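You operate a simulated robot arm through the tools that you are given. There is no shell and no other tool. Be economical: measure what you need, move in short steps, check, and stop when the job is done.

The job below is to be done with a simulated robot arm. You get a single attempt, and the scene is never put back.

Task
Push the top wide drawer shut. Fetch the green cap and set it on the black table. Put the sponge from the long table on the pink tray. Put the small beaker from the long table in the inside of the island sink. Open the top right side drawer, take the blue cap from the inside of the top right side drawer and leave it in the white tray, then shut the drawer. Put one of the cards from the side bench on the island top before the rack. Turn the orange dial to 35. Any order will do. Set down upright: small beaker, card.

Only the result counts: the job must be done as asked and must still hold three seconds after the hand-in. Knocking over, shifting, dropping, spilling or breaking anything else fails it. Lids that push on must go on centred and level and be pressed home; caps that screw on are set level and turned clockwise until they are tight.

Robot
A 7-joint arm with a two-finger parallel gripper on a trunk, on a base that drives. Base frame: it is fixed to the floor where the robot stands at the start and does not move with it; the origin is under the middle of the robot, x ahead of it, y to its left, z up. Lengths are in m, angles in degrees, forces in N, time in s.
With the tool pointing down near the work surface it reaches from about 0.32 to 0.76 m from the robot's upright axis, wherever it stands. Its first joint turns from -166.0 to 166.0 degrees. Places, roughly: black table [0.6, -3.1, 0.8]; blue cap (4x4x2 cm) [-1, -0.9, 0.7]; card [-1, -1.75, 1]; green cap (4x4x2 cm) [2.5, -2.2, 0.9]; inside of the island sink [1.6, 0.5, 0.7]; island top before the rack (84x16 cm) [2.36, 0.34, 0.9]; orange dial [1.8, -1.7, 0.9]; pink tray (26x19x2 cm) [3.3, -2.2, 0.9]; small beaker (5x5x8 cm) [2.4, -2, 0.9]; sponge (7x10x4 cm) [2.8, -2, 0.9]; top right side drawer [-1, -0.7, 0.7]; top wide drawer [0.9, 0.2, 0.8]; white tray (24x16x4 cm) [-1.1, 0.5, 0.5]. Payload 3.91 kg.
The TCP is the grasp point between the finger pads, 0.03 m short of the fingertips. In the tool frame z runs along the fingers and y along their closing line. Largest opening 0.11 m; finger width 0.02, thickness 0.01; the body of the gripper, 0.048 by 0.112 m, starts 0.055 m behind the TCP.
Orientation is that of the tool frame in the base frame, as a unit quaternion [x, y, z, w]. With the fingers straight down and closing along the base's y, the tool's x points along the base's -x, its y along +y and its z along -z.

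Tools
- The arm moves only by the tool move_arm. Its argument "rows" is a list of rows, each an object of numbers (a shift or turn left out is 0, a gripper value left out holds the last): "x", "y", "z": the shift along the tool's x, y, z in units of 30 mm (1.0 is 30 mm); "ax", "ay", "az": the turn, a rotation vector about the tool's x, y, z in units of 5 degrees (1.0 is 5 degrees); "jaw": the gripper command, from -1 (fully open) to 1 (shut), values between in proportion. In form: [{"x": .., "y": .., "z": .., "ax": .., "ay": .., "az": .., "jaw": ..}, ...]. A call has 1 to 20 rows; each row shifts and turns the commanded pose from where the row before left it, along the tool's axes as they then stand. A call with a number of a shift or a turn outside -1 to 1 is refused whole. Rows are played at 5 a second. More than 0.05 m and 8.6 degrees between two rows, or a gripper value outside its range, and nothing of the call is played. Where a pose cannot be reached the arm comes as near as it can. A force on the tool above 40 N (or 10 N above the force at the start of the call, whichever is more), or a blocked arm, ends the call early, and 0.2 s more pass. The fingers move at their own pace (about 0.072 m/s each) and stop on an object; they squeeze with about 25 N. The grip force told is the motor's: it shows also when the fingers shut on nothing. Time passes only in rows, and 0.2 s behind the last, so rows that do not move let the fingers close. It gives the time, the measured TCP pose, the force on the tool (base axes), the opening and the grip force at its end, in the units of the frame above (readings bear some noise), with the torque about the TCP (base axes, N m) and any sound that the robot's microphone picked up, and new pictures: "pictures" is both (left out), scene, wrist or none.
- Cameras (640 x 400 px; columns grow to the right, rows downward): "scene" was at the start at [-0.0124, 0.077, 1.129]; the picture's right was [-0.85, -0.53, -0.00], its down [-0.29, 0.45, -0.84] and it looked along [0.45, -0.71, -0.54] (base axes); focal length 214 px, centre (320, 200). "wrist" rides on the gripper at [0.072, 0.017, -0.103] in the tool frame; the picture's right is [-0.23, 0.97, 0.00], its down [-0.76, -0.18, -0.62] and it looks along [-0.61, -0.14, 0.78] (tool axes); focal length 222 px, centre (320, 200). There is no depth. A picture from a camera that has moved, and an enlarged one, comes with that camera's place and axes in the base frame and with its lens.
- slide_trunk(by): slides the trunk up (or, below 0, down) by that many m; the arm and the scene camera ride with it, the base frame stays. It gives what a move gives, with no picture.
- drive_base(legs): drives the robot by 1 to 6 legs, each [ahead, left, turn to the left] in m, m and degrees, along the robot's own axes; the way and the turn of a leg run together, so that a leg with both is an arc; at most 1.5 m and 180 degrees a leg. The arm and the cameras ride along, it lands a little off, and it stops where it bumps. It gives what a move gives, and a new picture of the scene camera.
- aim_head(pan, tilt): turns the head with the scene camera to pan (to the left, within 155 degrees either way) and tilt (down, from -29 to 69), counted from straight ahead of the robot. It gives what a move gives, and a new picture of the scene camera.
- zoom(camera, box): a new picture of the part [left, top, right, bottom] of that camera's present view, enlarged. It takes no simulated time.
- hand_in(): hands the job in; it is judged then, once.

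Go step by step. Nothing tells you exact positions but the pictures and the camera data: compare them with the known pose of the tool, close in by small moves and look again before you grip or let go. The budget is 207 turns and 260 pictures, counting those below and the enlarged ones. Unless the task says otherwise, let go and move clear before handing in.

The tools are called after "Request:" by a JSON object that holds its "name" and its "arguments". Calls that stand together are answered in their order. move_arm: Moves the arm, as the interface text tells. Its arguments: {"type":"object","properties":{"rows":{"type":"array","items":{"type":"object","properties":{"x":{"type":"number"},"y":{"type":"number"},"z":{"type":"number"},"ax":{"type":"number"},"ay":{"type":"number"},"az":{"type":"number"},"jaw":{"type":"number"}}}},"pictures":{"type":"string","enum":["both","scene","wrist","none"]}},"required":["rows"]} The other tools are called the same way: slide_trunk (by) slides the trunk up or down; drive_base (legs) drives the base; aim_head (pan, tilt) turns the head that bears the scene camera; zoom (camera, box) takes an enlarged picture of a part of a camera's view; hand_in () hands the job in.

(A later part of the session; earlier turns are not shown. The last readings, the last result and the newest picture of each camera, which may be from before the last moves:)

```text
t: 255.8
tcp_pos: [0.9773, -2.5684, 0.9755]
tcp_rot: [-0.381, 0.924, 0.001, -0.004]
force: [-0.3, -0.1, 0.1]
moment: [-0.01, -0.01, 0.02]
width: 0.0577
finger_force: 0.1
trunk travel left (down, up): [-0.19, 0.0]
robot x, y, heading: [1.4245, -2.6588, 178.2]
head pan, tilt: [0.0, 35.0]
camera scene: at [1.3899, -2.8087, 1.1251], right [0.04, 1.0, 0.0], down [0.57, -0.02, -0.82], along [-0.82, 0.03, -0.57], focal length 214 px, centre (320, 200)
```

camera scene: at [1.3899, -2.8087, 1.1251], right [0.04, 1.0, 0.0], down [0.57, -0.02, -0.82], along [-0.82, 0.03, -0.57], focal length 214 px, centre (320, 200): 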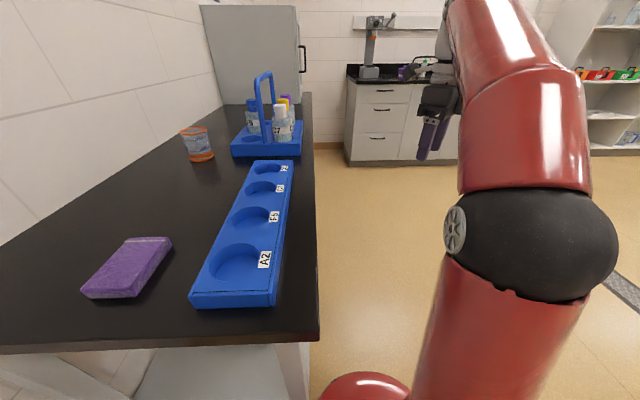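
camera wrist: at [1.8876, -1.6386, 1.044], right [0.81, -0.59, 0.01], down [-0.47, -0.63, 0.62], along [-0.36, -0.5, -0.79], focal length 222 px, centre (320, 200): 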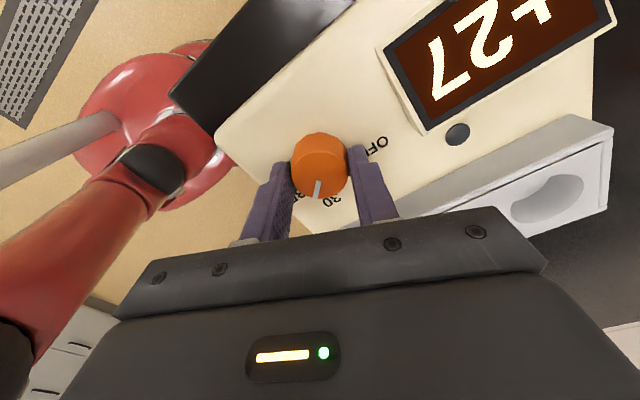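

The base touched the black table's corner at about (1.26, -2.80). I shift 9 cm away from it and pass midway between both tables.

Request:
{"name": "drive_base", "arguments": {"legs": [[0, -0.09, 1.8], [-0.37, 0.28, 0], [-0.62, 0, 0]]}}

```text
t: 262.3
tcp_pos: [1.9606, -2.7775, 0.9747]
tcp_rot: [-0.393, 0.919, 0.001, -0.004]
force: [0.4, -1.1, 0.0]
moment: [-0.01, 0.01, 0.01]
width: 0.0579
finger_force: 0.2
trunk travel left (down, up): [-0.19, 0.0]
robot x, y, heading: [2.4111, -2.8558, 179.6]
head pan, tilt: [0.0, 35.0]
camera scene: at [2.3804, -3.0073, 1.1249], right [0.01, 1.0, 0.0], down [0.57, -0.01, -0.82], along [-0.82, 0.01, -0.57], focal length 214 px, centre (320, 200)
```

scene: 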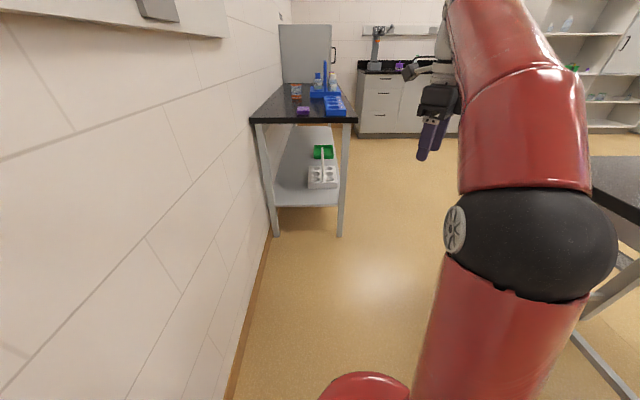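

Through. I turn to face the long table and look.

Request:
{"name": "drive_base", "arguments": {"legs": [[0, 0, -89.6]]}}

Request:
{"name": "zoom", "arguments": {"camera": "scene", "box": [200, 20, 440, 170]}}

```text
t: 266.5
tcp_pos: [2.4799, -2.4039, 0.976]
tcp_rot: [0.368, 0.93, 0.004, -0.001]
force: [0.6, 0.3, -0.2]
moment: [0.03, 0.01, 0.01]
width: 0.0575
finger_force: 0.1
trunk travel left (down, up): [-0.19, 0.0]
robot x, y, heading: [2.4071, -2.8556, 89.7]
head pan, tilt: [0.0, 35.0]
camera scene: at [2.2562, -2.8254, 1.1249], right [1.0, 0.0, 0.0], down [0.0, -0.57, -0.82], along [0.0, 0.82, -0.57], focal length 214 px, centre (320, 200)
```

scene: 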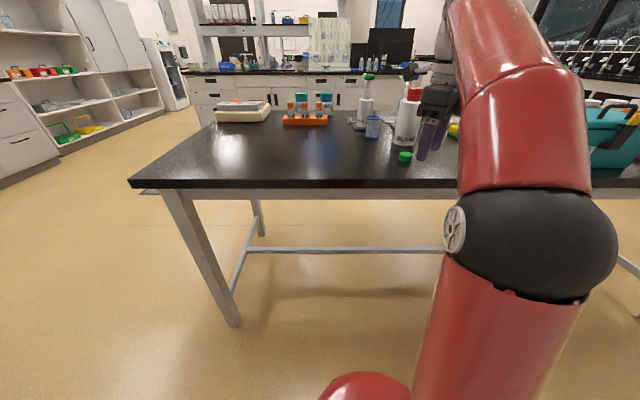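

```text
2.67 times, centred on (320, 95) of scene
camera zoom: at [2.2562, -2.8254, 1.1249], right [1.0, 0.0, 0.0], down [0.0, -0.57, -0.82], along [0.0, 0.82, -0.57], focal length 572 px, centre (320, 480)
```

zoom: 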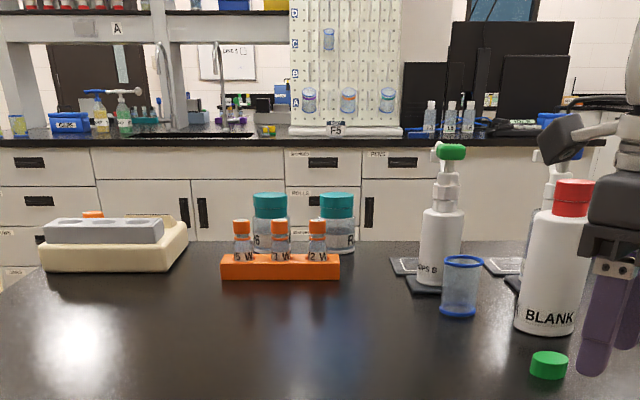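

Green cap ≈ (2.497, -2.264), beaker ≈ (2.443, -2.06), with the BLANK bottle at (2.544, -2.11). I move over the green cap.

Request:
{"name": "move_arm", "arguments": {"rows": [{"x": 0.69, "y": 0.95, "z": 0.3, "jaw": -0.2}, {"x": 0.69, "y": 0.95, "z": 0.3}, {"x": 0.69, "y": 0.95, "z": 0.3}, {"x": 0.55, "y": 0.75, "z": 0.3}], "pictures": "wrist"}}

```text
t: 267.5
tcp_pos: [2.4904, -2.3282, 0.9474]
tcp_rot: [0.368, 0.93, 0.006, -0.003]
force: [0.3, 0.1, 0.0]
moment: [-0.02, 0.0, 0.0]
width: 0.0661
finger_force: 0.1
out of reach, approached as far as the arm can: row 2, 3, 4
trunk travel left (down, up): [-0.19, 0.0]
robot x, y, heading: [2.4106, -2.8548, 90.1]
head pan, tilt: [0.0, 35.0]
camera wrist: at [2.4481, -2.2666, 1.0522], right [0.83, 0.55, 0.01], down [0.43, -0.66, 0.61], along [0.35, -0.51, -0.79], focal length 222 px, centre (320, 200)
```

wrist: 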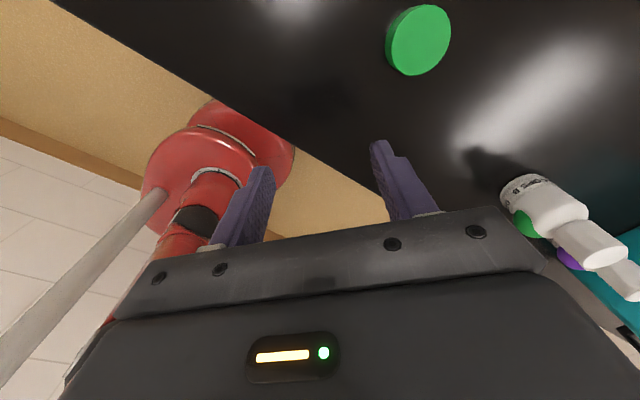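

The cap is at (2.503, -2.238). I drive forward 9 cm to bring the TCP over it.

Request:
{"name": "drive_base", "arguments": {"legs": [[0.088, -0.012, 0]]}}

Request:
{"name": "move_arm", "arguments": {"rows": [{"z": 0.4}], "pictures": "wrist"}}

```text
t: 268.6
tcp_pos: [2.5013, -2.2399, 0.9485]
tcp_rot: [0.368, 0.93, 0.006, -0.002]
force: [0.5, 0.3, 0.6]
moment: [0.02, -0.01, 0.02]
width: 0.066
finger_force: 0.0
trunk travel left (down, up): [-0.19, 0.0]
robot x, y, heading: [2.4221, -2.7662, 90.2]
head pan, tilt: [0.0, 35.0]
camera scene: at [2.2681, -2.7376, 1.1249], right [1.0, 0.0, 0.0], down [0.0, -0.57, -0.82], along [0.0, 0.82, -0.57], focal length 214 px, centre (320, 200)
```

scene: 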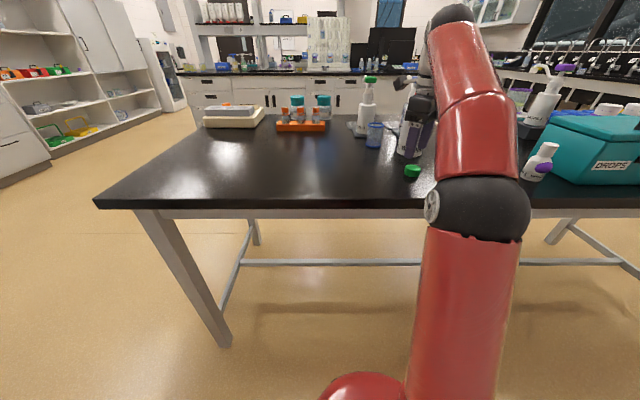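

```text
t: 269.0
tcp_pos: [2.503, -2.2402, 0.9361]
tcp_rot: [0.369, 0.93, 0.006, -0.003]
force: [-0.6, -0.2, -0.2]
moment: [0.0, -0.01, 0.0]
width: 0.0661
finger_force: 0.1
trunk travel left (down, up): [-0.19, 0.0]
robot x, y, heading: [2.4226, -2.7636, 89.9]
head pan, tilt: [0.0, 35.0]
camera wrist: at [2.4602, -2.1792, 1.0402], right [0.83, 0.55, 0.01], down [0.43, -0.66, 0.61], along [0.35, -0.51, -0.79], focal length 222 px, centre (320, 200)
```

wrist: 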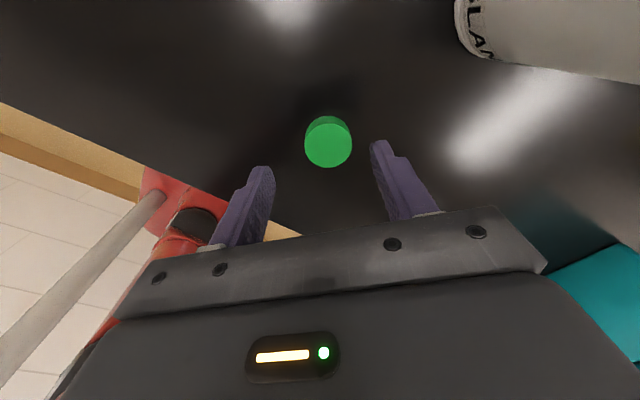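

Nearly centred; small correction and descend to the table level.

Request:
{"name": "move_arm", "arguments": {"rows": [{"x": 0.23, "y": 0.24}, {"z": 0.4}, {"z": 0.4}, {"z": 0.2}], "pictures": "wrist"}}

```text
t: 270.0
tcp_pos: [2.5017, -2.2305, 0.9062]
tcp_rot: [0.368, 0.93, 0.006, -0.002]
force: [-0.3, -0.1, -0.2]
moment: [-0.02, 0.01, -0.02]
width: 0.066
finger_force: 0.0
trunk travel left (down, up): [-0.19, 0.0]
robot x, y, heading: [2.4215, -2.7631, 89.8]
head pan, tilt: [0.0, 35.0]
camera wrist: at [2.4597, -2.1692, 1.0102], right [0.83, 0.55, 0.01], down [0.43, -0.66, 0.61], along [0.35, -0.51, -0.79], focal length 222 px, centre (320, 200)
```

wrist: 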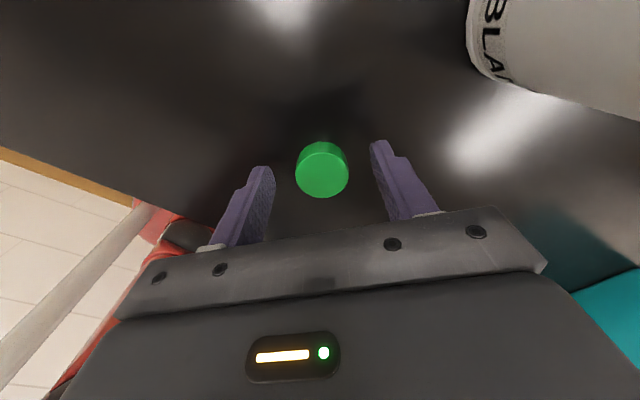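

Centred like the blue cap was. Close and lift.

Request:
{"name": "move_arm", "arguments": {"rows": [{"z": 0.12}, {"jaw": 1}, {}, {}, {}, {"z": -0.5}, {"z": -0.7}], "pictures": "wrist"}}

```text
t: 271.6
tcp_pos: [2.5021, -2.23, 0.9384]
tcp_rot: [0.368, 0.93, 0.006, -0.002]
force: [-0.4, -0.4, -0.6]
moment: [-0.01, 0.0, -0.01]
width: 0.032
finger_force: 24.7
trunk travel left (down, up): [-0.19, 0.0]
robot x, y, heading: [2.4208, -2.7649, 89.9]
head pan, tilt: [0.0, 35.0]
camera wrist: at [2.4598, -2.1693, 1.042], right [0.83, 0.55, 0.01], down [0.43, -0.66, 0.62], along [0.35, -0.51, -0.79], focal length 222 px, centre (320, 200)
```

wrist: 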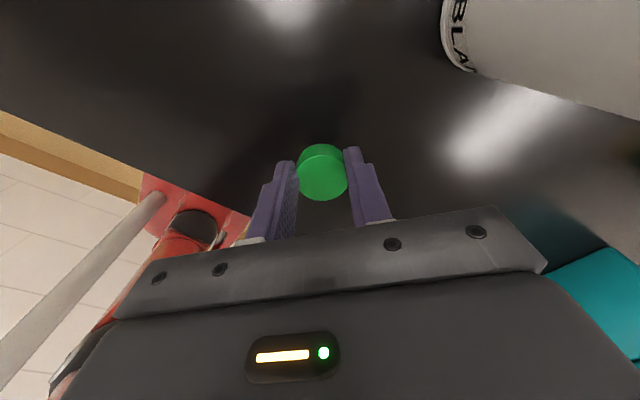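

Green cap held (32 mm). I back off, turn toward the black table and approach its end.

Request:
{"name": "drive_base", "arguments": {"legs": [[-0.1, 0, 0], [0, 0, 90], [0.72, 0.18, 0]]}}

Request:
{"name": "aim_head", "arguments": {"pan": 0, "tilt": 45}}

```text
t: 280.2
tcp_pos: [1.1687, -2.9683, 0.9383]
tcp_rot: [-0.398, 0.917, 0.003, -0.006]
force: [0.4, -0.3, -0.9]
moment: [-0.02, -0.01, 0.01]
width: 0.0343
finger_force: 25.7
trunk travel left (down, up): [-0.19, 0.0]
robot x, y, heading: [1.7068, -3.048, -179.9]
head pan, tilt: [0.0, 35.0]
camera scene: at [1.6771, -3.2018, 1.1249], right [0.0, 1.0, 0.0], down [0.57, 0.0, -0.82], along [-0.82, 0.0, -0.57], focal length 214 px, centre (320, 200)
```

scene: 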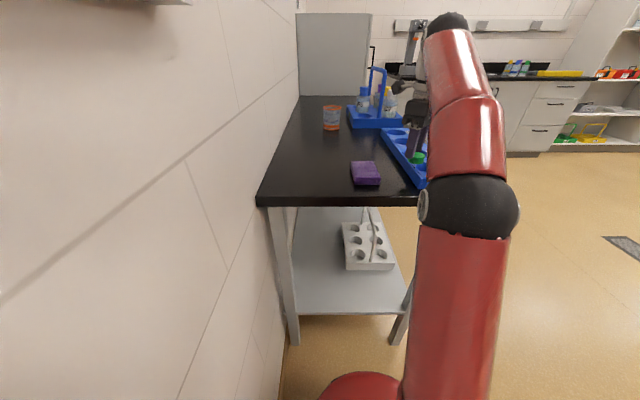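

```text
t: 280.9
tcp_pos: [1.1708, -2.9682, 0.9379]
tcp_rot: [-0.398, 0.918, 0.003, -0.006]
force: [-0.6, 0.7, -0.4]
moment: [0.02, -0.02, -0.02]
width: 0.0343
finger_force: 25.2
trunk travel left (down, up): [-0.19, 0.0]
robot x, y, heading: [1.7075, -3.0462, -179.9]
head pan, tilt: [0.0, 45.0]
camera scene: at [1.6838, -3.2017, 1.1101], right [0.0, 1.0, 0.0], down [0.71, 0.0, -0.71], along [-0.71, 0.0, -0.71], focal length 214 px, centre (320, 200)
```

scene: 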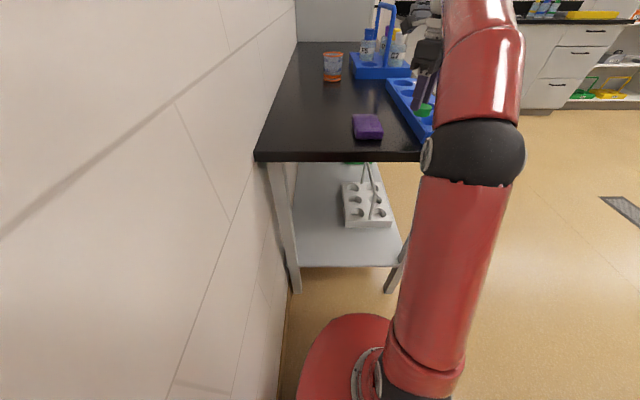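

Free space on the black table is at about (1.08, -3.22), beside the purple sponge. I move the cap over there.

Request:
{"name": "move_arm", "arguments": {"rows": [{"x": 0.9, "y": -0.39, "z": 0.12}, {"x": 0.9, "y": -0.39, "z": 0.12}, {"x": 0.9, "y": -0.39, "z": 0.12}, {"x": 0.9, "y": -0.39, "z": 0.12}, {"x": 0.9, "y": -0.39, "z": 0.12}, {"x": 0.9, "y": -0.39, "z": 0.12}, {"x": 0.9, "y": -0.39, "z": 0.12}, {"x": 0.9, "y": -0.39, "z": 0.12}, {"x": 0.9, "y": -0.39, "z": 0.12}]}}

```text
t: 282.9
tcp_pos: [1.1347, -3.1567, 0.9177]
tcp_rot: [-0.399, 0.917, 0.004, -0.007]
force: [-0.3, -0.1, -0.5]
moment: [0.01, 0.01, 0.03]
width: 0.0346
finger_force: 24.6
out of reach, approached as far as the arm can: row 5, 6, 7, 8, 9
trunk travel left (down, up): [-0.19, 0.0]
robot x, y, heading: [1.7024, -3.0485, -180.1]
head pan, tilt: [0.0, 45.0]
camera scene: at [1.6838, -3.2019, 1.1101], right [0.0, 1.0, 0.0], down [0.71, 0.0, -0.71], along [-0.71, 0.0, -0.71], focal length 214 px, centre (320, 200)
camera wrist: at [1.0733, -3.1969, 1.0215], right [-0.56, 0.83, 0.01], down [0.66, 0.43, 0.61], along [0.51, 0.35, -0.79], focal length 222 px, centre (320, 200)
```

scene: 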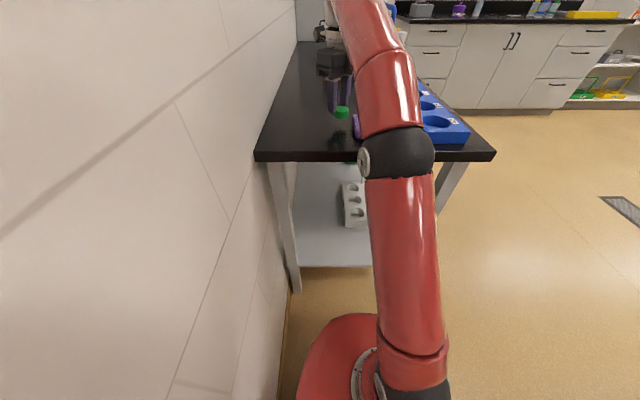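
wrist: 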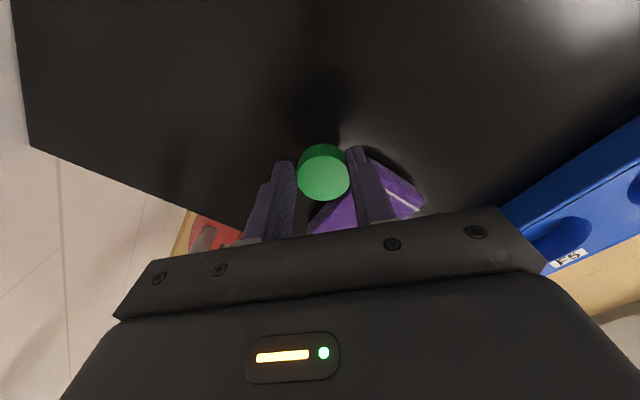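

I lower the trunk a little for reach, then shift 4.5 cm away from the purple sponge.

Request:
{"name": "slide_trunk", "arguments": {"by": -0.02}}

Request:
{"name": "move_arm", "arguments": {"rows": [{"x": 0.55, "y": -0.51}, {"x": 0.55, "y": -0.51}], "pictures": "wrist"}}

```text
t: 283.6
tcp_pos: [1.1342, -3.1557, 0.8984]
tcp_rot: [-0.397, 0.918, 0.004, -0.007]
force: [-0.5, 0.4, -0.5]
moment: [-0.04, -0.05, -0.02]
width: 0.035
finger_force: 25.0
trunk travel left (down, up): [-0.17, 0.02]
robot x, y, heading: [1.7071, -3.0446, -179.9]
head pan, tilt: [0.0, 45.0]
```

```text
t: 284.2
tcp_pos: [1.1503, -3.1963, 0.901]
tcp_rot: [-0.397, 0.918, 0.003, -0.008]
force: [-0.5, 0.6, 0.7]
moment: [-0.02, -0.04, 0.0]
width: 0.0346
finger_force: 25.0
out of reach, approached as far as the arm can: row 2
trunk travel left (down, up): [-0.17, 0.02]
robot x, y, heading: [1.7047, -3.0484, -179.7]
head pan, tilt: [0.0, 45.0]
camera wrist: at [1.0884, -3.2367, 1.0056], right [-0.56, 0.83, 0.01], down [0.66, 0.43, 0.61], along [0.51, 0.35, -0.79], focal length 222 px, centre (320, 200)
```

wrist: 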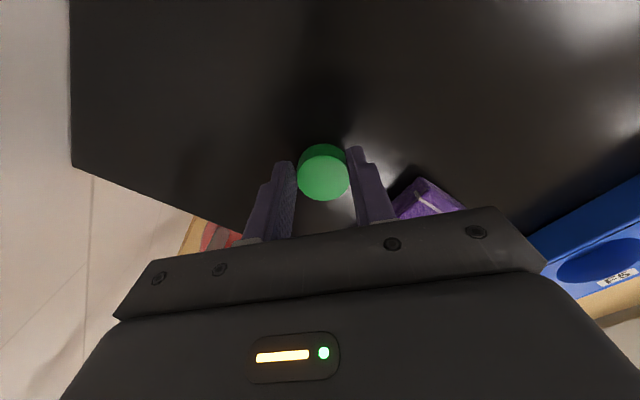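

Good clear spot. I lower gently until contact.

Request:
{"name": "move_arm", "arguments": {"rows": [{"z": 0.3}, {"z": 0.3}, {"z": 0.15}, {"z": 0.15}, {"z": 0.1}, {"z": 0.1}, {"z": 0.1}, {"z": 0.1}, {"z": 0.1}], "pictures": "none"}}

```text
t: 285.2
tcp_pos: [1.1507, -3.1942, 0.8809]
tcp_rot: [-0.399, 0.917, 0.004, -0.015]
force: [2.2, 0.1, 12.7]
moment: [0.01, -0.35, 0.06]
width: 0.0349
finger_force: 25.1
trunk travel left (down, up): [-0.17, 0.02]
robot x, y, heading: [1.7065, -3.0452, -180.0]
head pan, tilt: [0.0, 45.0]
stopped in row 4: the force on the tool passed its limit at 45 N (the readings are from after the stop); the commanded pose is now the measured one
```

Contact: the cap rests on the table. Release and rise.

Request:
{"name": "move_arm", "arguments": {"rows": [{"z": -0.04}, {"jaw": 0.2}, {}, {}, {"z": -0.6}, {"z": -0.8}], "pictures": "wrist"}}

```text
t: 286.6
tcp_pos: [1.1499, -3.1955, 0.8972]
tcp_rot: [-0.399, 0.917, 0.003, -0.011]
force: [-0.1, 0.8, 0.8]
moment: [0.0, 0.02, 0.01]
width: 0.044
finger_force: 0.1
out of reach, approached as far as the arm can: row 6
trunk travel left (down, up): [-0.17, 0.02]
robot x, y, heading: [1.7055, -3.045, -180.1]
head pan, tilt: [0.0, 45.0]
camera wrist: at [1.0899, -3.2364, 1.0023], right [-0.56, 0.83, 0.01], down [0.66, 0.44, 0.61], along [0.5, 0.34, -0.79], focal length 222 px, centre (320, 200)
```

wrist: 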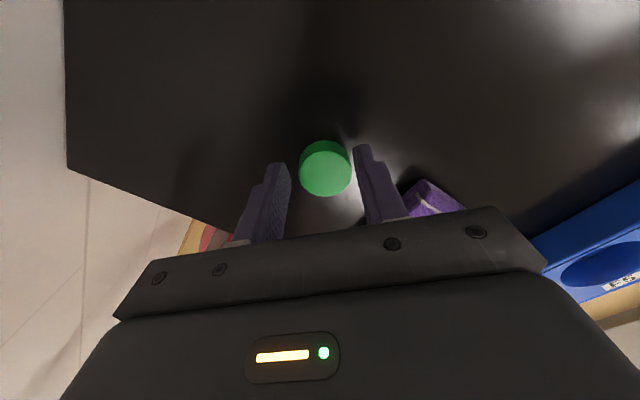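

The cap stays on the table. I raise, back away, and tuck the arm.

Request:
{"name": "slide_trunk", "arguments": {"by": 0.02}}

Request:
{"name": "drive_base", "arguments": {"legs": [[-0.35, 0, 0]]}}

Request:
{"name": "move_arm", "arguments": {"rows": [{"x": -0.9}, {"x": -0.9}, {"x": -0.9}, {"x": -0.9}, {"x": -0.9}, {"x": -0.9}, {"x": -0.9}, {"x": -0.9, "z": -1}, {"z": -1}], "pictures": "none"}}

Request:
{"name": "zoom", "arguments": {"camera": "scene", "box": [230, 40, 470, 190]}}

```text
t: 287.3
tcp_pos: [1.1506, -3.1953, 0.9182]
tcp_rot: [-0.398, 0.917, 0.004, -0.013]
force: [0.0, 0.4, -0.4]
moment: [0.0, 0.02, 0.01]
width: 0.0439
finger_force: 0.0
trunk travel left (down, up): [-0.19, 0.0]
robot x, y, heading: [1.7067, -3.0453, -179.8]
head pan, tilt: [0.0, 45.0]
```

```text
t: 289.6
tcp_pos: [1.499, -3.1945, 0.9182]
tcp_rot: [-0.398, 0.917, 0.004, -0.012]
force: [0.2, 0.1, -0.3]
moment: [0.01, 0.05, 0.02]
width: 0.0441
finger_force: 0.0
trunk travel left (down, up): [-0.19, 0.0]
robot x, y, heading: [2.0545, -3.0474, -180.1]
head pan, tilt: [0.0, 45.0]
camera scene: at [2.0323, -3.2014, 1.1101], right [0.0, 1.0, 0.0], down [0.71, 0.0, -0.71], along [-0.71, 0.0, -0.71], focal length 214 px, centre (320, 200)
```

scene: 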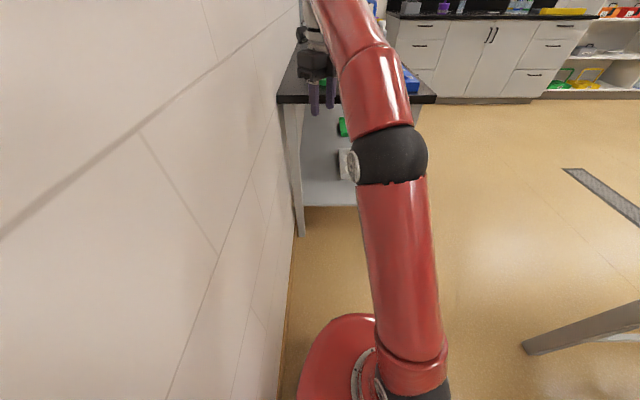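

```text
t: 291.6
tcp_pos: [1.6465, -3.0372, 0.9734]
tcp_rot: [-0.398, 0.917, 0.003, -0.012]
force: [0.1, 0.5, 0.0]
moment: [0.0, -0.02, 0.04]
width: 0.0442
finger_force: 0.0
trunk travel left (down, up): [-0.19, 0.0]
robot x, y, heading: [2.0548, -3.0455, -179.7]
head pan, tilt: [0.0, 45.0]
```

```text
2.67 times, centred on (350, 115) of scene
camera zoom: at [2.0324, -3.2014, 1.11], right [0.0, 1.0, 0.0], down [0.71, 0.0, -0.71], along [-0.71, 0.0, -0.71], focal length 572 px, centre (240, 427)
```

zoom: 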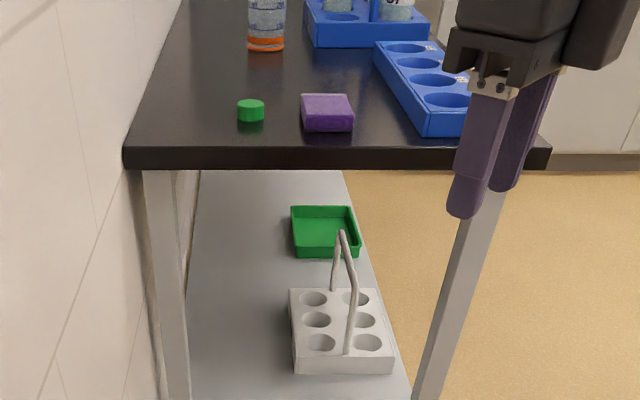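

The green cap stands on the black table. Next the sponge: I go back behind the long table at x≈2.75.

Request:
{"name": "drive_base", "arguments": {"legs": [[-0.72, -0.19, 0], [0, 0, -90]]}}

Request:
{"name": "aim_head", "arguments": {"pan": -10, "tilt": 35}}

```text
t: 299.4
tcp_pos: [2.7839, -2.4445, 0.9728]
tcp_rot: [0.363, 0.932, 0.011, -0.007]
force: [0.1, 0.0, 0.0]
moment: [0.0, -0.01, -0.02]
width: 0.0441
finger_force: 0.0
trunk travel left (down, up): [-0.19, 0.0]
robot x, y, heading: [2.7748, -2.8535, 90.6]
head pan, tilt: [0.0, 45.0]
camera scene: at [2.6248, -2.8318, 1.1101], right [1.0, 0.01, 0.0], down [0.01, -0.71, -0.71], along [-0.01, 0.71, -0.71], focal length 214 px, centre (320, 200)
```

scene: 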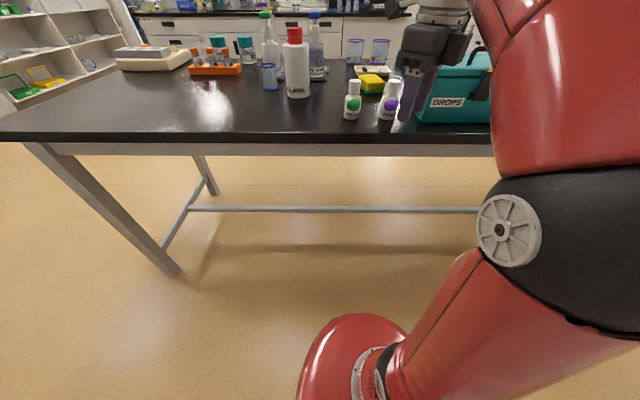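

```text
t: 300.1
tcp_pos: [2.7861, -2.4453, 0.9732]
tcp_rot: [0.364, 0.931, 0.012, -0.006]
force: [-0.1, 0.0, 0.0]
moment: [0.01, 0.01, 0.02]
width: 0.0438
finger_force: 0.1
trunk travel left (down, up): [-0.19, 0.0]
robot x, y, heading: [2.7813, -2.8519, 90.5]
head pan, tilt: [-10.0, 35.0]
camera scene: at [2.64, -2.8263, 1.1248], right [0.99, -0.16, 0.0], down [-0.09, -0.57, -0.82], along [0.13, 0.81, -0.57], focal length 214 px, centre (320, 200)
```

scene: 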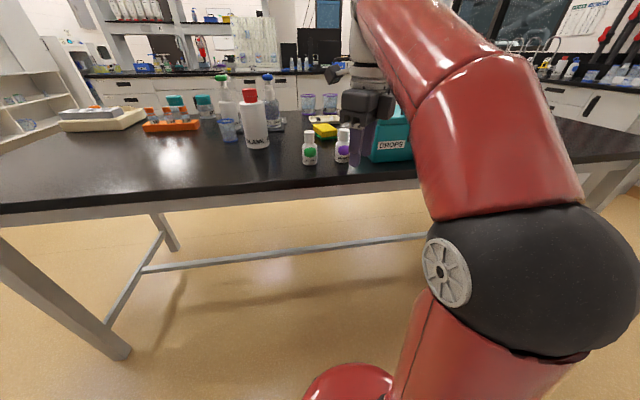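

The sponge is at about (2.78, -2.06), behind two small bottles (tops ≈0.96) and left of the DROPS box. I'll approach with a 45° pitched tool over the bottles; zoom to see its orientation.

Request:
{"name": "zoom", "arguments": {"camera": "scene", "box": [260, 80, 420, 180]}}

Request:
{"name": "aim_head", "arguments": {"pan": -60, "tilt": 30}}

```text
4.00 times, centred on (340, 130) of scene
camera zoom: at [2.64, -2.8263, 1.1248], right [0.99, -0.16, 0.0], down [-0.09, -0.57, -0.82], along [0.13, 0.81, -0.57], focal length 858 px, centre (240, 480)
```

zoom: 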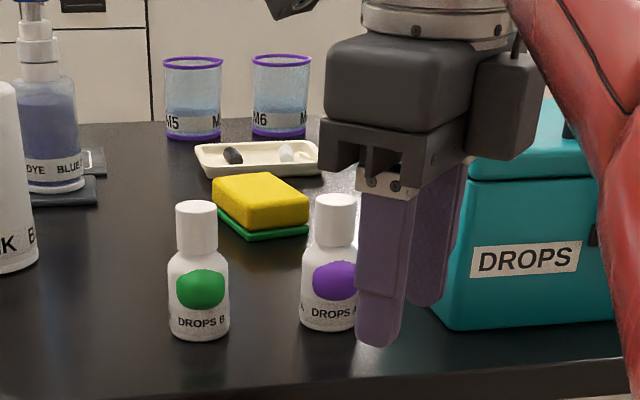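

```text
t: 301.3
tcp_pos: [2.7854, -2.444, 0.9727]
tcp_rot: [0.364, 0.931, 0.011, -0.005]
force: [0.0, -0.2, -0.5]
moment: [-0.02, 0.0, 0.02]
width: 0.0441
finger_force: 0.0
trunk travel left (down, up): [-0.19, 0.0]
robot x, y, heading: [2.7787, -2.852, 90.7]
head pan, tilt: [-60.0, 30.0]
camera scene: at [2.7035, -2.8671, 1.1327], right [0.51, -0.86, 0.0], down [-0.43, -0.25, -0.87], along [0.75, 0.44, -0.5], focal length 214 px, centre (320, 200)
```

scene: 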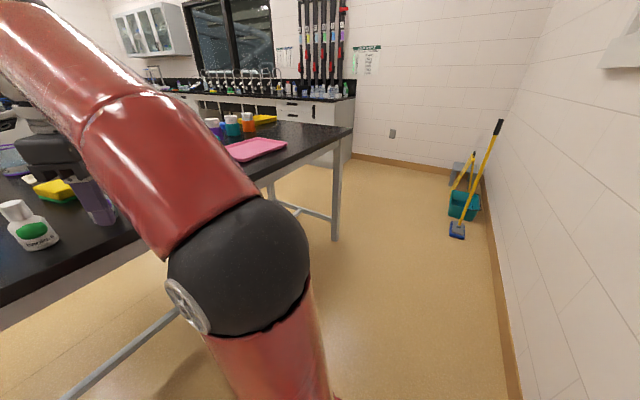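

Sponge: centre ≈(2.788, -2.046), long side along y, yawed ~10°. Pink tray centre ≈(3.30, -2.195). I rotate the gripper (−142°) to close across the sponge and pitch it 45°.

Request:
{"name": "move_arm", "arguments": {"rows": [{"az": -1}, {"az": -1}, {"az": -1}, {"az": -1}, {"az": -1}, {"az": -1}, {"az": -1}, {"az": -1}, {"az": -1}, {"az": -1}, {"az": -1}, {"az": -1}, {"az": -1}, {"az": -1}, {"az": -1}, {"az": -1}, {"az": -1}, {"az": -1}, {"az": -1}, {"az": -1}], "pictures": "none"}}

Request:
{"name": "move_arm", "arguments": {"rows": [{"az": -1}, {"az": -1}, {"az": -1}, {"az": -1}, {"az": -1}, {"az": -1}, {"az": -1}, {"az": -1}, {"az": -0.5}, {"ay": -1}, {"ay": -1}, {"ay": -1}, {"ay": -1}, {"ay": -1}, {"ay": -1}, {"ay": -1}, {"ay": -1}, {"ay": -1, "jaw": -0.7}], "pictures": "none"}}

Request:
{"name": "aim_head", "arguments": {"pan": -5, "tilt": 40}}

```text
t: 305.5
tcp_pos: [2.7842, -2.4454, 0.973]
tcp_rot: [-0.481, 0.876, 0.012, 0.005]
force: [0.0, 1.2, -0.2]
moment: [0.01, 0.0, 0.01]
width: 0.0439
finger_force: 0.1
trunk travel left (down, up): [-0.19, 0.0]
robot x, y, heading: [2.7791, -2.85, 90.4]
head pan, tilt: [-60.0, 30.0]
```

```text
t: 309.3
tcp_pos: [2.7851, -2.4444, 0.9718]
tcp_rot: [0.703, -0.591, -0.301, -0.255]
force: [0.4, -0.4, -0.5]
moment: [0.0, 0.01, 0.04]
width: 0.094
finger_force: 0.0
trunk travel left (down, up): [-0.19, 0.0]
robot x, y, heading: [2.7826, -2.8511, 90.4]
head pan, tilt: [-60.0, 30.0]
```

```text
t: 310.6
tcp_pos: [2.785, -2.4452, 0.9733]
tcp_rot: [0.704, -0.591, -0.301, -0.254]
force: [0.6, 0.3, -0.6]
moment: [0.0, -0.01, 0.01]
width: 0.0933
finger_force: 0.0
trunk travel left (down, up): [-0.19, 0.0]
robot x, y, heading: [2.7786, -2.8482, 90.7]
head pan, tilt: [-5.0, 40.0]
camera scene: at [2.6323, -2.8285, 1.1173], right [1.0, -0.08, 0.0], down [-0.05, -0.64, -0.77], along [0.06, 0.76, -0.64], focal length 214 px, centre (320, 200)
```

scene: 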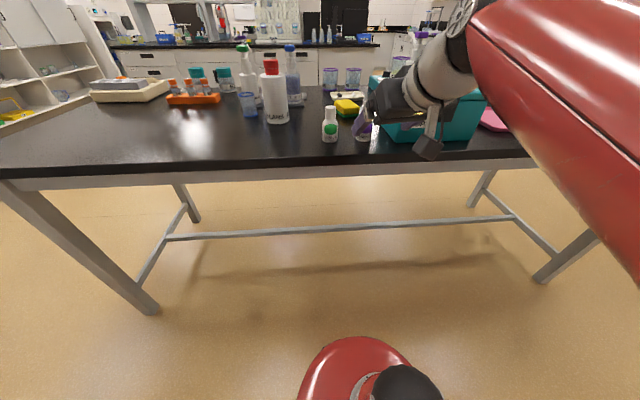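

I raise the tool above the bottle tops, then drive forward 0.19 m over them.

Request:
{"name": "move_arm", "arguments": {"rows": [{"x": -0.9, "z": -0.87}, {"x": -0.9, "z": -0.87}], "pictures": "none"}}

```text
t: 311.2
tcp_pos: [2.7848, -2.445, 1.048]
tcp_rot: [0.704, -0.591, -0.301, -0.253]
force: [-0.2, -0.3, 1.0]
moment: [0.01, 0.0, 0.0]
width: 0.0936
finger_force: 0.0
trunk travel left (down, up): [-0.19, 0.0]
robot x, y, heading: [2.7842, -2.8534, 90.5]
head pan, tilt: [-5.0, 40.0]
```

Request:
{"name": "drive_base", "arguments": {"legs": [[0.19, 0, 0]]}}

Request:
{"name": "move_arm", "arguments": {"rows": [{"x": -0.5, "y": -0.5, "z": 0.7}]}}

```text
t: 312.7
tcp_pos: [2.7827, -2.2565, 1.0475]
tcp_rot: [0.704, -0.592, -0.301, -0.254]
force: [-0.6, -0.7, -0.2]
moment: [0.01, 0.03, 0.02]
width: 0.0936
finger_force: 0.1
trunk travel left (down, up): [-0.19, 0.0]
robot x, y, heading: [2.7754, -2.6615, 90.6]
head pan, tilt: [-5.0, 40.0]
camera scene: at [2.6303, -2.6392, 1.1173], right [1.0, -0.08, 0.0], down [-0.05, -0.64, -0.77], along [0.06, 0.76, -0.64], focal length 214 px, centre (320, 200)
```

scene: 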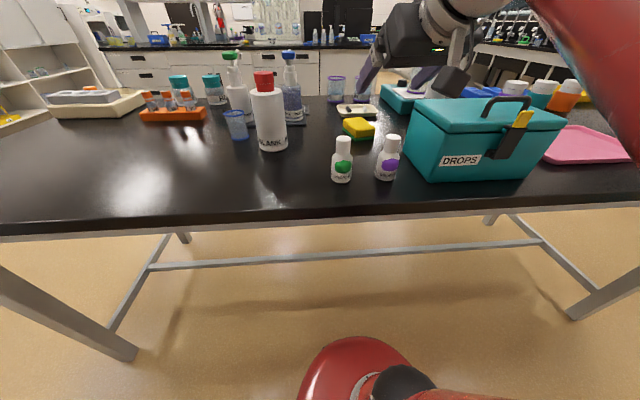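

```text
t: 313.1
tcp_pos: [2.7933, -2.2273, 1.0444]
tcp_rot: [0.704, -0.591, -0.302, -0.255]
force: [-0.9, -1.4, 0.0]
moment: [0.01, 0.01, -0.01]
width: 0.0932
finger_force: 0.0
trunk travel left (down, up): [-0.19, 0.0]
robot x, y, heading: [2.7804, -2.6596, 90.5]
head pan, tilt: [-5.0, 40.0]
camera scene: at [2.6303, -2.6394, 1.1173], right [1.0, -0.08, 0.0], down [-0.05, -0.64, -0.77], along [0.06, 0.76, -0.64], focal length 214 px, centre (320, 200)
camera wrist: at [2.7968, -2.3538, 1.0633], right [-0.99, -0.01, 0.16], down [0.16, 0.1, 0.98], along [-0.03, 0.99, -0.1], focal length 222 px, centre (320, 200)
```

scene: 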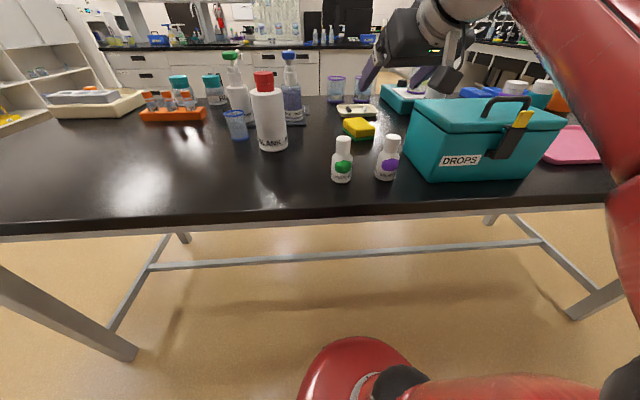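
wrist: 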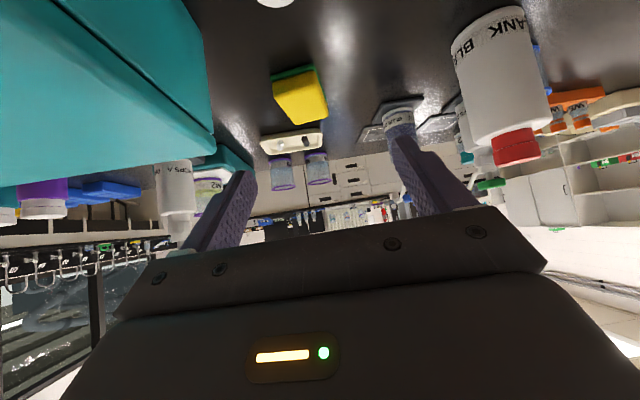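

Sponge centre refined to (2.787, -2.06). I go in along the tool axis, stopping 5 cm short to check.

Request:
{"name": "move_arm", "arguments": {"rows": [{"y": -0.14, "z": 1}, {"y": -0.14, "z": 1}, {"y": -0.14, "z": 1}, {"y": -0.14, "z": 1}, {"y": -0.14, "z": 1}]}}

```text
t: 314.3
tcp_pos: [2.7937, -2.1177, 0.9438]
tcp_rot: [0.703, -0.59, -0.303, -0.255]
force: [0.3, -1.1, 8.3]
moment: [-1.15, -0.11, 0.04]
width: 0.0934
finger_force: 0.0
trunk travel left (down, up): [-0.19, 0.0]
robot x, y, heading: [2.7727, -2.6622, 90.7]
head pan, tilt: [-5.0, 40.0]
camera scene: at [2.6303, -2.6397, 1.1176], right [1.0, -0.08, 0.0], down [-0.05, -0.64, -0.77], along [0.06, 0.76, -0.64], focal length 214 px, centre (320, 200)
camera wrist: at [2.7977, -2.244, 0.9614], right [-0.99, -0.01, 0.16], down [0.16, 0.1, 0.98], along [-0.03, 0.99, -0.1], focal length 222 px, centre (320, 200)
```

scene: 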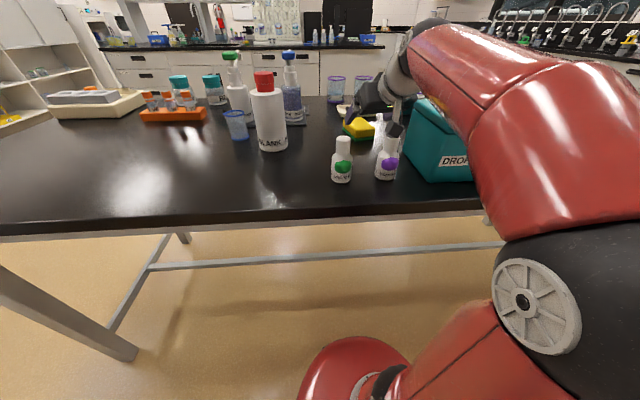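
wrist: 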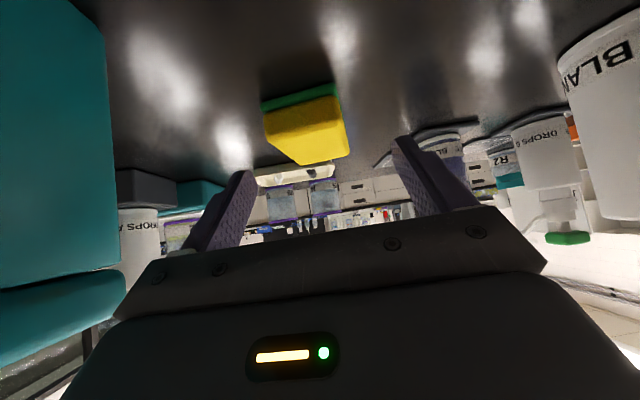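

There's a light contact (8 N): the camera block on the gripper seems to touch the purple bottle's top. I retreat immediately and check.

Request:
{"name": "move_arm", "arguments": {"rows": [{"x": -0.35, "z": -0.35}, {"x": -0.5, "z": -0.5}, {"x": -0.7, "z": -0.7}]}}

Request:
{"name": "zoom", "arguments": {"camera": "scene", "box": [310, 90, 470, 190]}}

```text
t: 315.1
tcp_pos: [2.7945, -2.1189, 1.0075]
tcp_rot: [0.704, -0.591, -0.301, -0.253]
force: [-0.4, 1.6, -0.3]
moment: [-0.03, -0.02, -0.01]
width: 0.0936
finger_force: 0.0
trunk travel left (down, up): [-0.19, 0.0]
robot x, y, heading: [2.7791, -2.6603, 90.6]
head pan, tilt: [-5.0, 40.0]
camera scene: at [2.6303, -2.639, 1.1173], right [1.0, -0.08, 0.0], down [-0.05, -0.64, -0.77], along [0.06, 0.76, -0.64], focal length 214 px, centre (320, 200)
camera wrist: at [2.7988, -2.2445, 1.0262], right [-0.99, -0.01, 0.16], down [0.16, 0.1, 0.98], along [-0.03, 0.99, -0.1], focal length 222 px, centre (320, 200)
```

scene: 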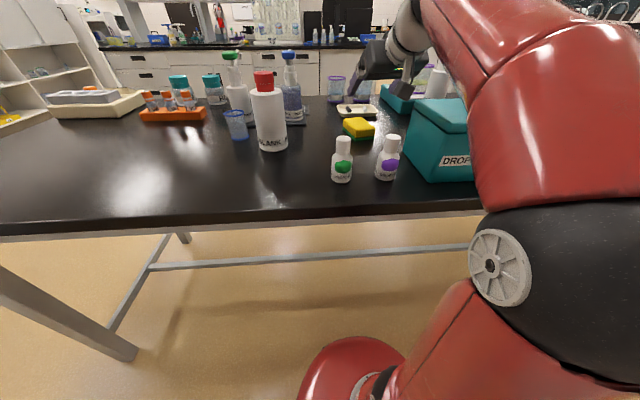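
wrist: 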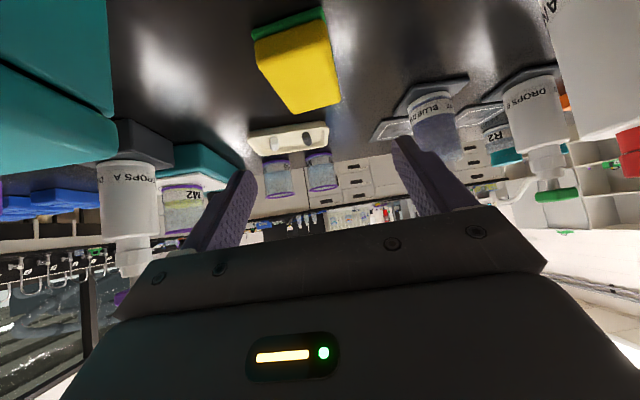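

```text
4.00 times, centred on (390, 140) of scene
camera zoom: at [2.6303, -2.639, 1.1173], right [1.0, -0.08, 0.0], down [-0.05, -0.64, -0.77], along [0.06, 0.76, -0.64], focal length 858 px, centre (40, 440)
```

zoom: 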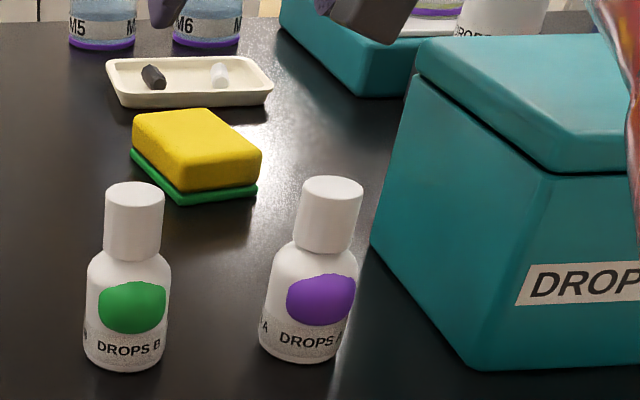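

The bottle did not move. I go further forward at height, then descend straight down so the camera block stays clear of the bottle.

Request:
{"name": "move_arm", "arguments": {"rows": [{"x": -0.63, "y": -0.03, "z": 0.66}, {"x": -0.63, "y": -0.03, "z": 0.66}, {}], "pictures": "none"}}

```text
t: 315.9
tcp_pos: [2.7862, -2.0644, 1.0077]
tcp_rot: [0.703, -0.592, -0.301, -0.254]
force: [-0.7, 1.4, 0.0]
moment: [0.02, -0.01, 0.03]
width: 0.0936
finger_force: 0.1
trunk travel left (down, up): [-0.19, 0.0]
robot x, y, heading: [2.7747, -2.6594, 90.5]
head pan, tilt: [-5.0, 40.0]
```

Request:
{"name": "move_arm", "arguments": {"rows": [{"x": 0.6, "z": 0.575}, {"x": 0.6, "z": 0.575}, {"x": 0.36, "z": 0.345}]}}

```text
t: 316.7
tcp_pos: [2.7878, -2.0647, 0.9422]
tcp_rot: [0.704, -0.59, -0.303, -0.254]
force: [-1.2, 0.3, -0.8]
moment: [0.0, 0.01, 0.0]
width: 0.0936
finger_force: 0.1
trunk travel left (down, up): [-0.19, 0.0]
robot x, y, heading: [2.7754, -2.6624, 90.6]
head pan, tilt: [-5.0, 40.0]
camera scene: at [2.6303, -2.6391, 1.1173], right [1.0, -0.08, 0.0], down [-0.05, -0.64, -0.77], along [0.06, 0.76, -0.64], focal length 214 px, centre (320, 200)
camera wrist: at [2.7916, -2.1905, 0.961], right [-0.99, -0.01, 0.16], down [0.16, 0.1, 0.98], along [-0.03, 0.99, -0.1], focal length 222 px, centre (320, 200)
```

scene: 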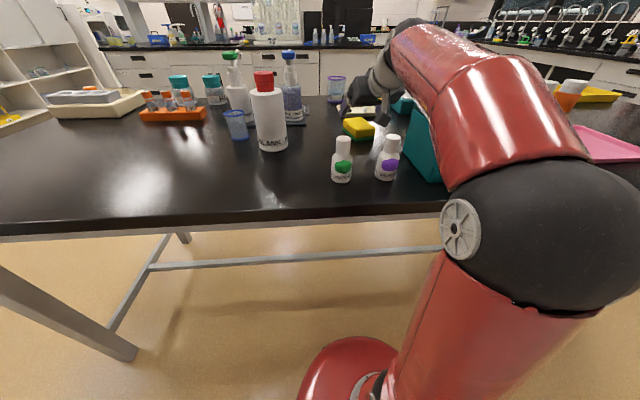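
wrist: 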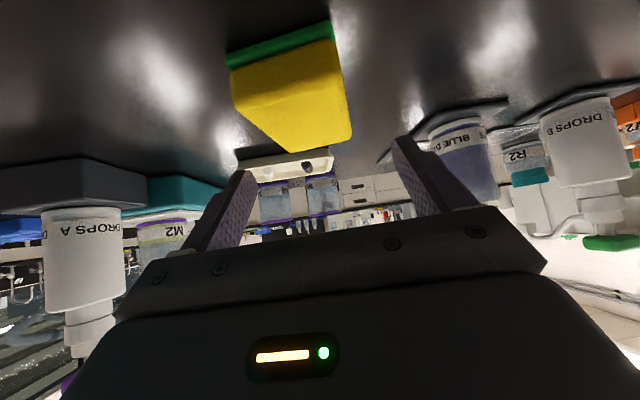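

The sponge lies between the fingers. I descend the last 4 cm and close.

Request:
{"name": "move_arm", "arguments": {"rows": [{"x": 0.48, "y": -0.08, "z": 0.46}, {"x": 0.48, "y": -0.08, "z": 0.46}, {"jaw": 1}, {}, {}], "pictures": "wrist"}}

```text
t: 317.9
tcp_pos: [2.7912, -2.065, 0.9027]
tcp_rot: [0.704, -0.591, -0.301, -0.253]
force: [-0.3, -0.1, -0.4]
moment: [-0.01, 0.02, 0.02]
width: 0.0614
finger_force: 25.0
trunk travel left (down, up): [-0.19, 0.0]
robot x, y, heading: [2.7788, -2.6635, 90.5]
head pan, tilt: [-5.0, 40.0]
camera wrist: at [2.796, -2.1898, 0.9212], right [-0.99, -0.01, 0.16], down [0.16, 0.1, 0.98], along [-0.03, 0.99, -0.1], focal length 222 px, centre (320, 200)
```

wrist: 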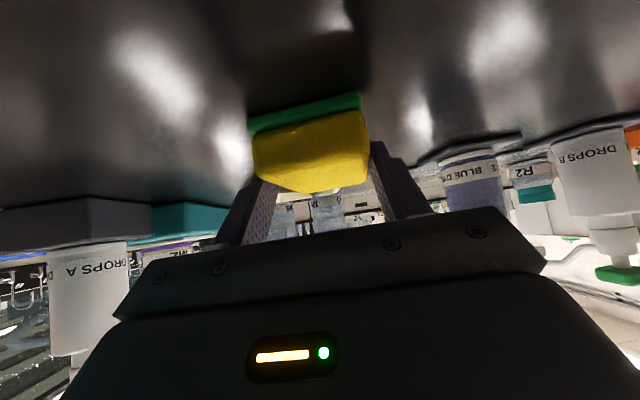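

Sponge gripped (61 mm). I lift straight up.

Request:
{"name": "move_arm", "arguments": {"rows": [{"x": -0.6, "z": -0.575}, {"x": -0.67, "z": -0.645}, {"x": -0.67, "z": -0.645}, {"x": -0.67, "z": -0.645}, {"x": -0.67, "z": -0.645}]}}

```text
t: 319.1
tcp_pos: [2.7916, -2.0645, 1.0382]
tcp_rot: [0.704, -0.591, -0.301, -0.254]
force: [0.6, 0.1, -0.7]
moment: [0.01, -0.01, -0.01]
width: 0.0613
finger_force: 25.0
trunk travel left (down, up): [-0.19, 0.0]
robot x, y, heading: [2.7776, -2.6605, 90.5]
head pan, tilt: [-5.0, 40.0]
camera scene: at [2.6303, -2.639, 1.1173], right [1.0, -0.08, 0.0], down [-0.05, -0.64, -0.77], along [0.06, 0.76, -0.64], focal length 214 px, centre (320, 200)
camera wrist: at [2.7958, -2.1898, 1.0572], right [-0.99, -0.01, 0.16], down [0.16, 0.1, 0.98], along [-0.03, 0.99, -0.1], focal length 222 px, centre (320, 200)
```

scene: 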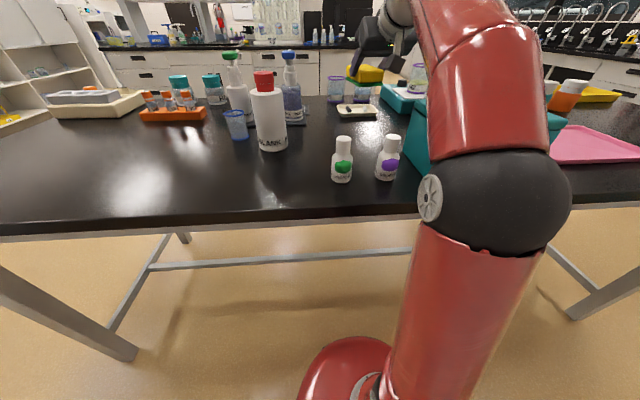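
wrist: 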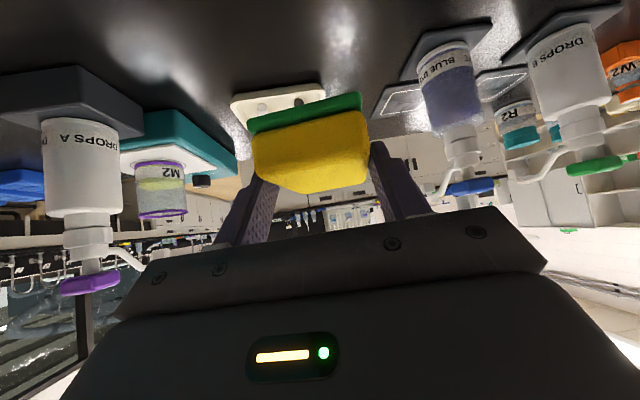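

The sponge is lifted well above the bottles. I back out, strafe right past the box, and line up with the pink tray.

Request:
{"name": "drive_base", "arguments": {"legs": [[-0.36, 0, 0], [0, -0.51, 0]]}}

Request:
{"name": "aim_head", "arguments": {"pan": -5, "tilt": 35}}

```text
t: 324.0
tcp_pos: [3.306, -2.4207, 1.0377]
tcp_rot: [0.704, -0.591, -0.302, -0.254]
force: [0.7, -0.3, -1.0]
moment: [0.03, 0.02, 0.02]
width: 0.0611
finger_force: 25.0
trunk travel left (down, up): [-0.19, 0.0]
robot x, y, heading: [3.2913, -3.0186, 90.7]
head pan, tilt: [-5.0, 40.0]
camera scene: at [3.1445, -2.9954, 1.1173], right [1.0, -0.08, 0.0], down [-0.05, -0.64, -0.77], along [0.06, 0.76, -0.64], focal length 214 px, centre (320, 200)
```

scene: 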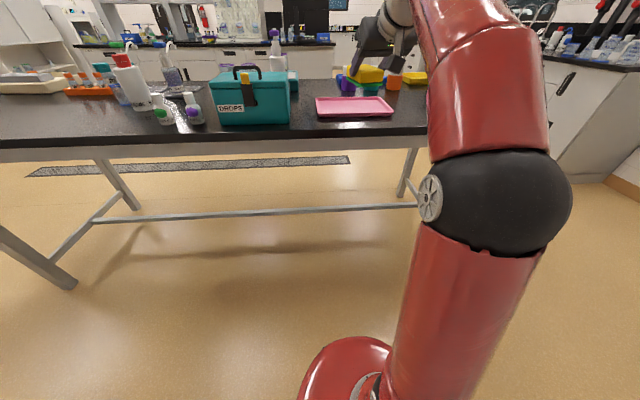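

```text
t: 324.7
tcp_pos: [3.3046, -2.4212, 1.0389]
tcp_rot: [0.704, -0.591, -0.301, -0.254]
force: [-0.3, 0.4, 0.1]
moment: [0.01, 0.0, -0.01]
width: 0.0609
finger_force: 25.6
trunk travel left (down, up): [-0.19, 0.0]
robot x, y, heading: [3.2908, -3.0195, 90.6]
head pan, tilt: [-5.0, 35.0]
camera scene: at [3.1448, -2.9924, 1.1249], right [1.0, -0.08, 0.0], down [-0.04, -0.57, -0.82], along [0.06, 0.82, -0.57], focal length 214 px, centre (320, 200)
```

scene: 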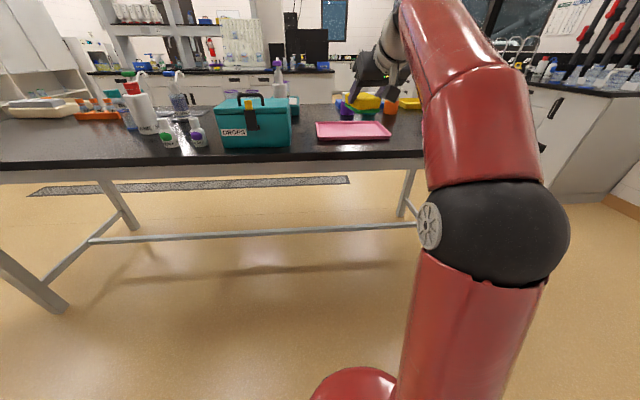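

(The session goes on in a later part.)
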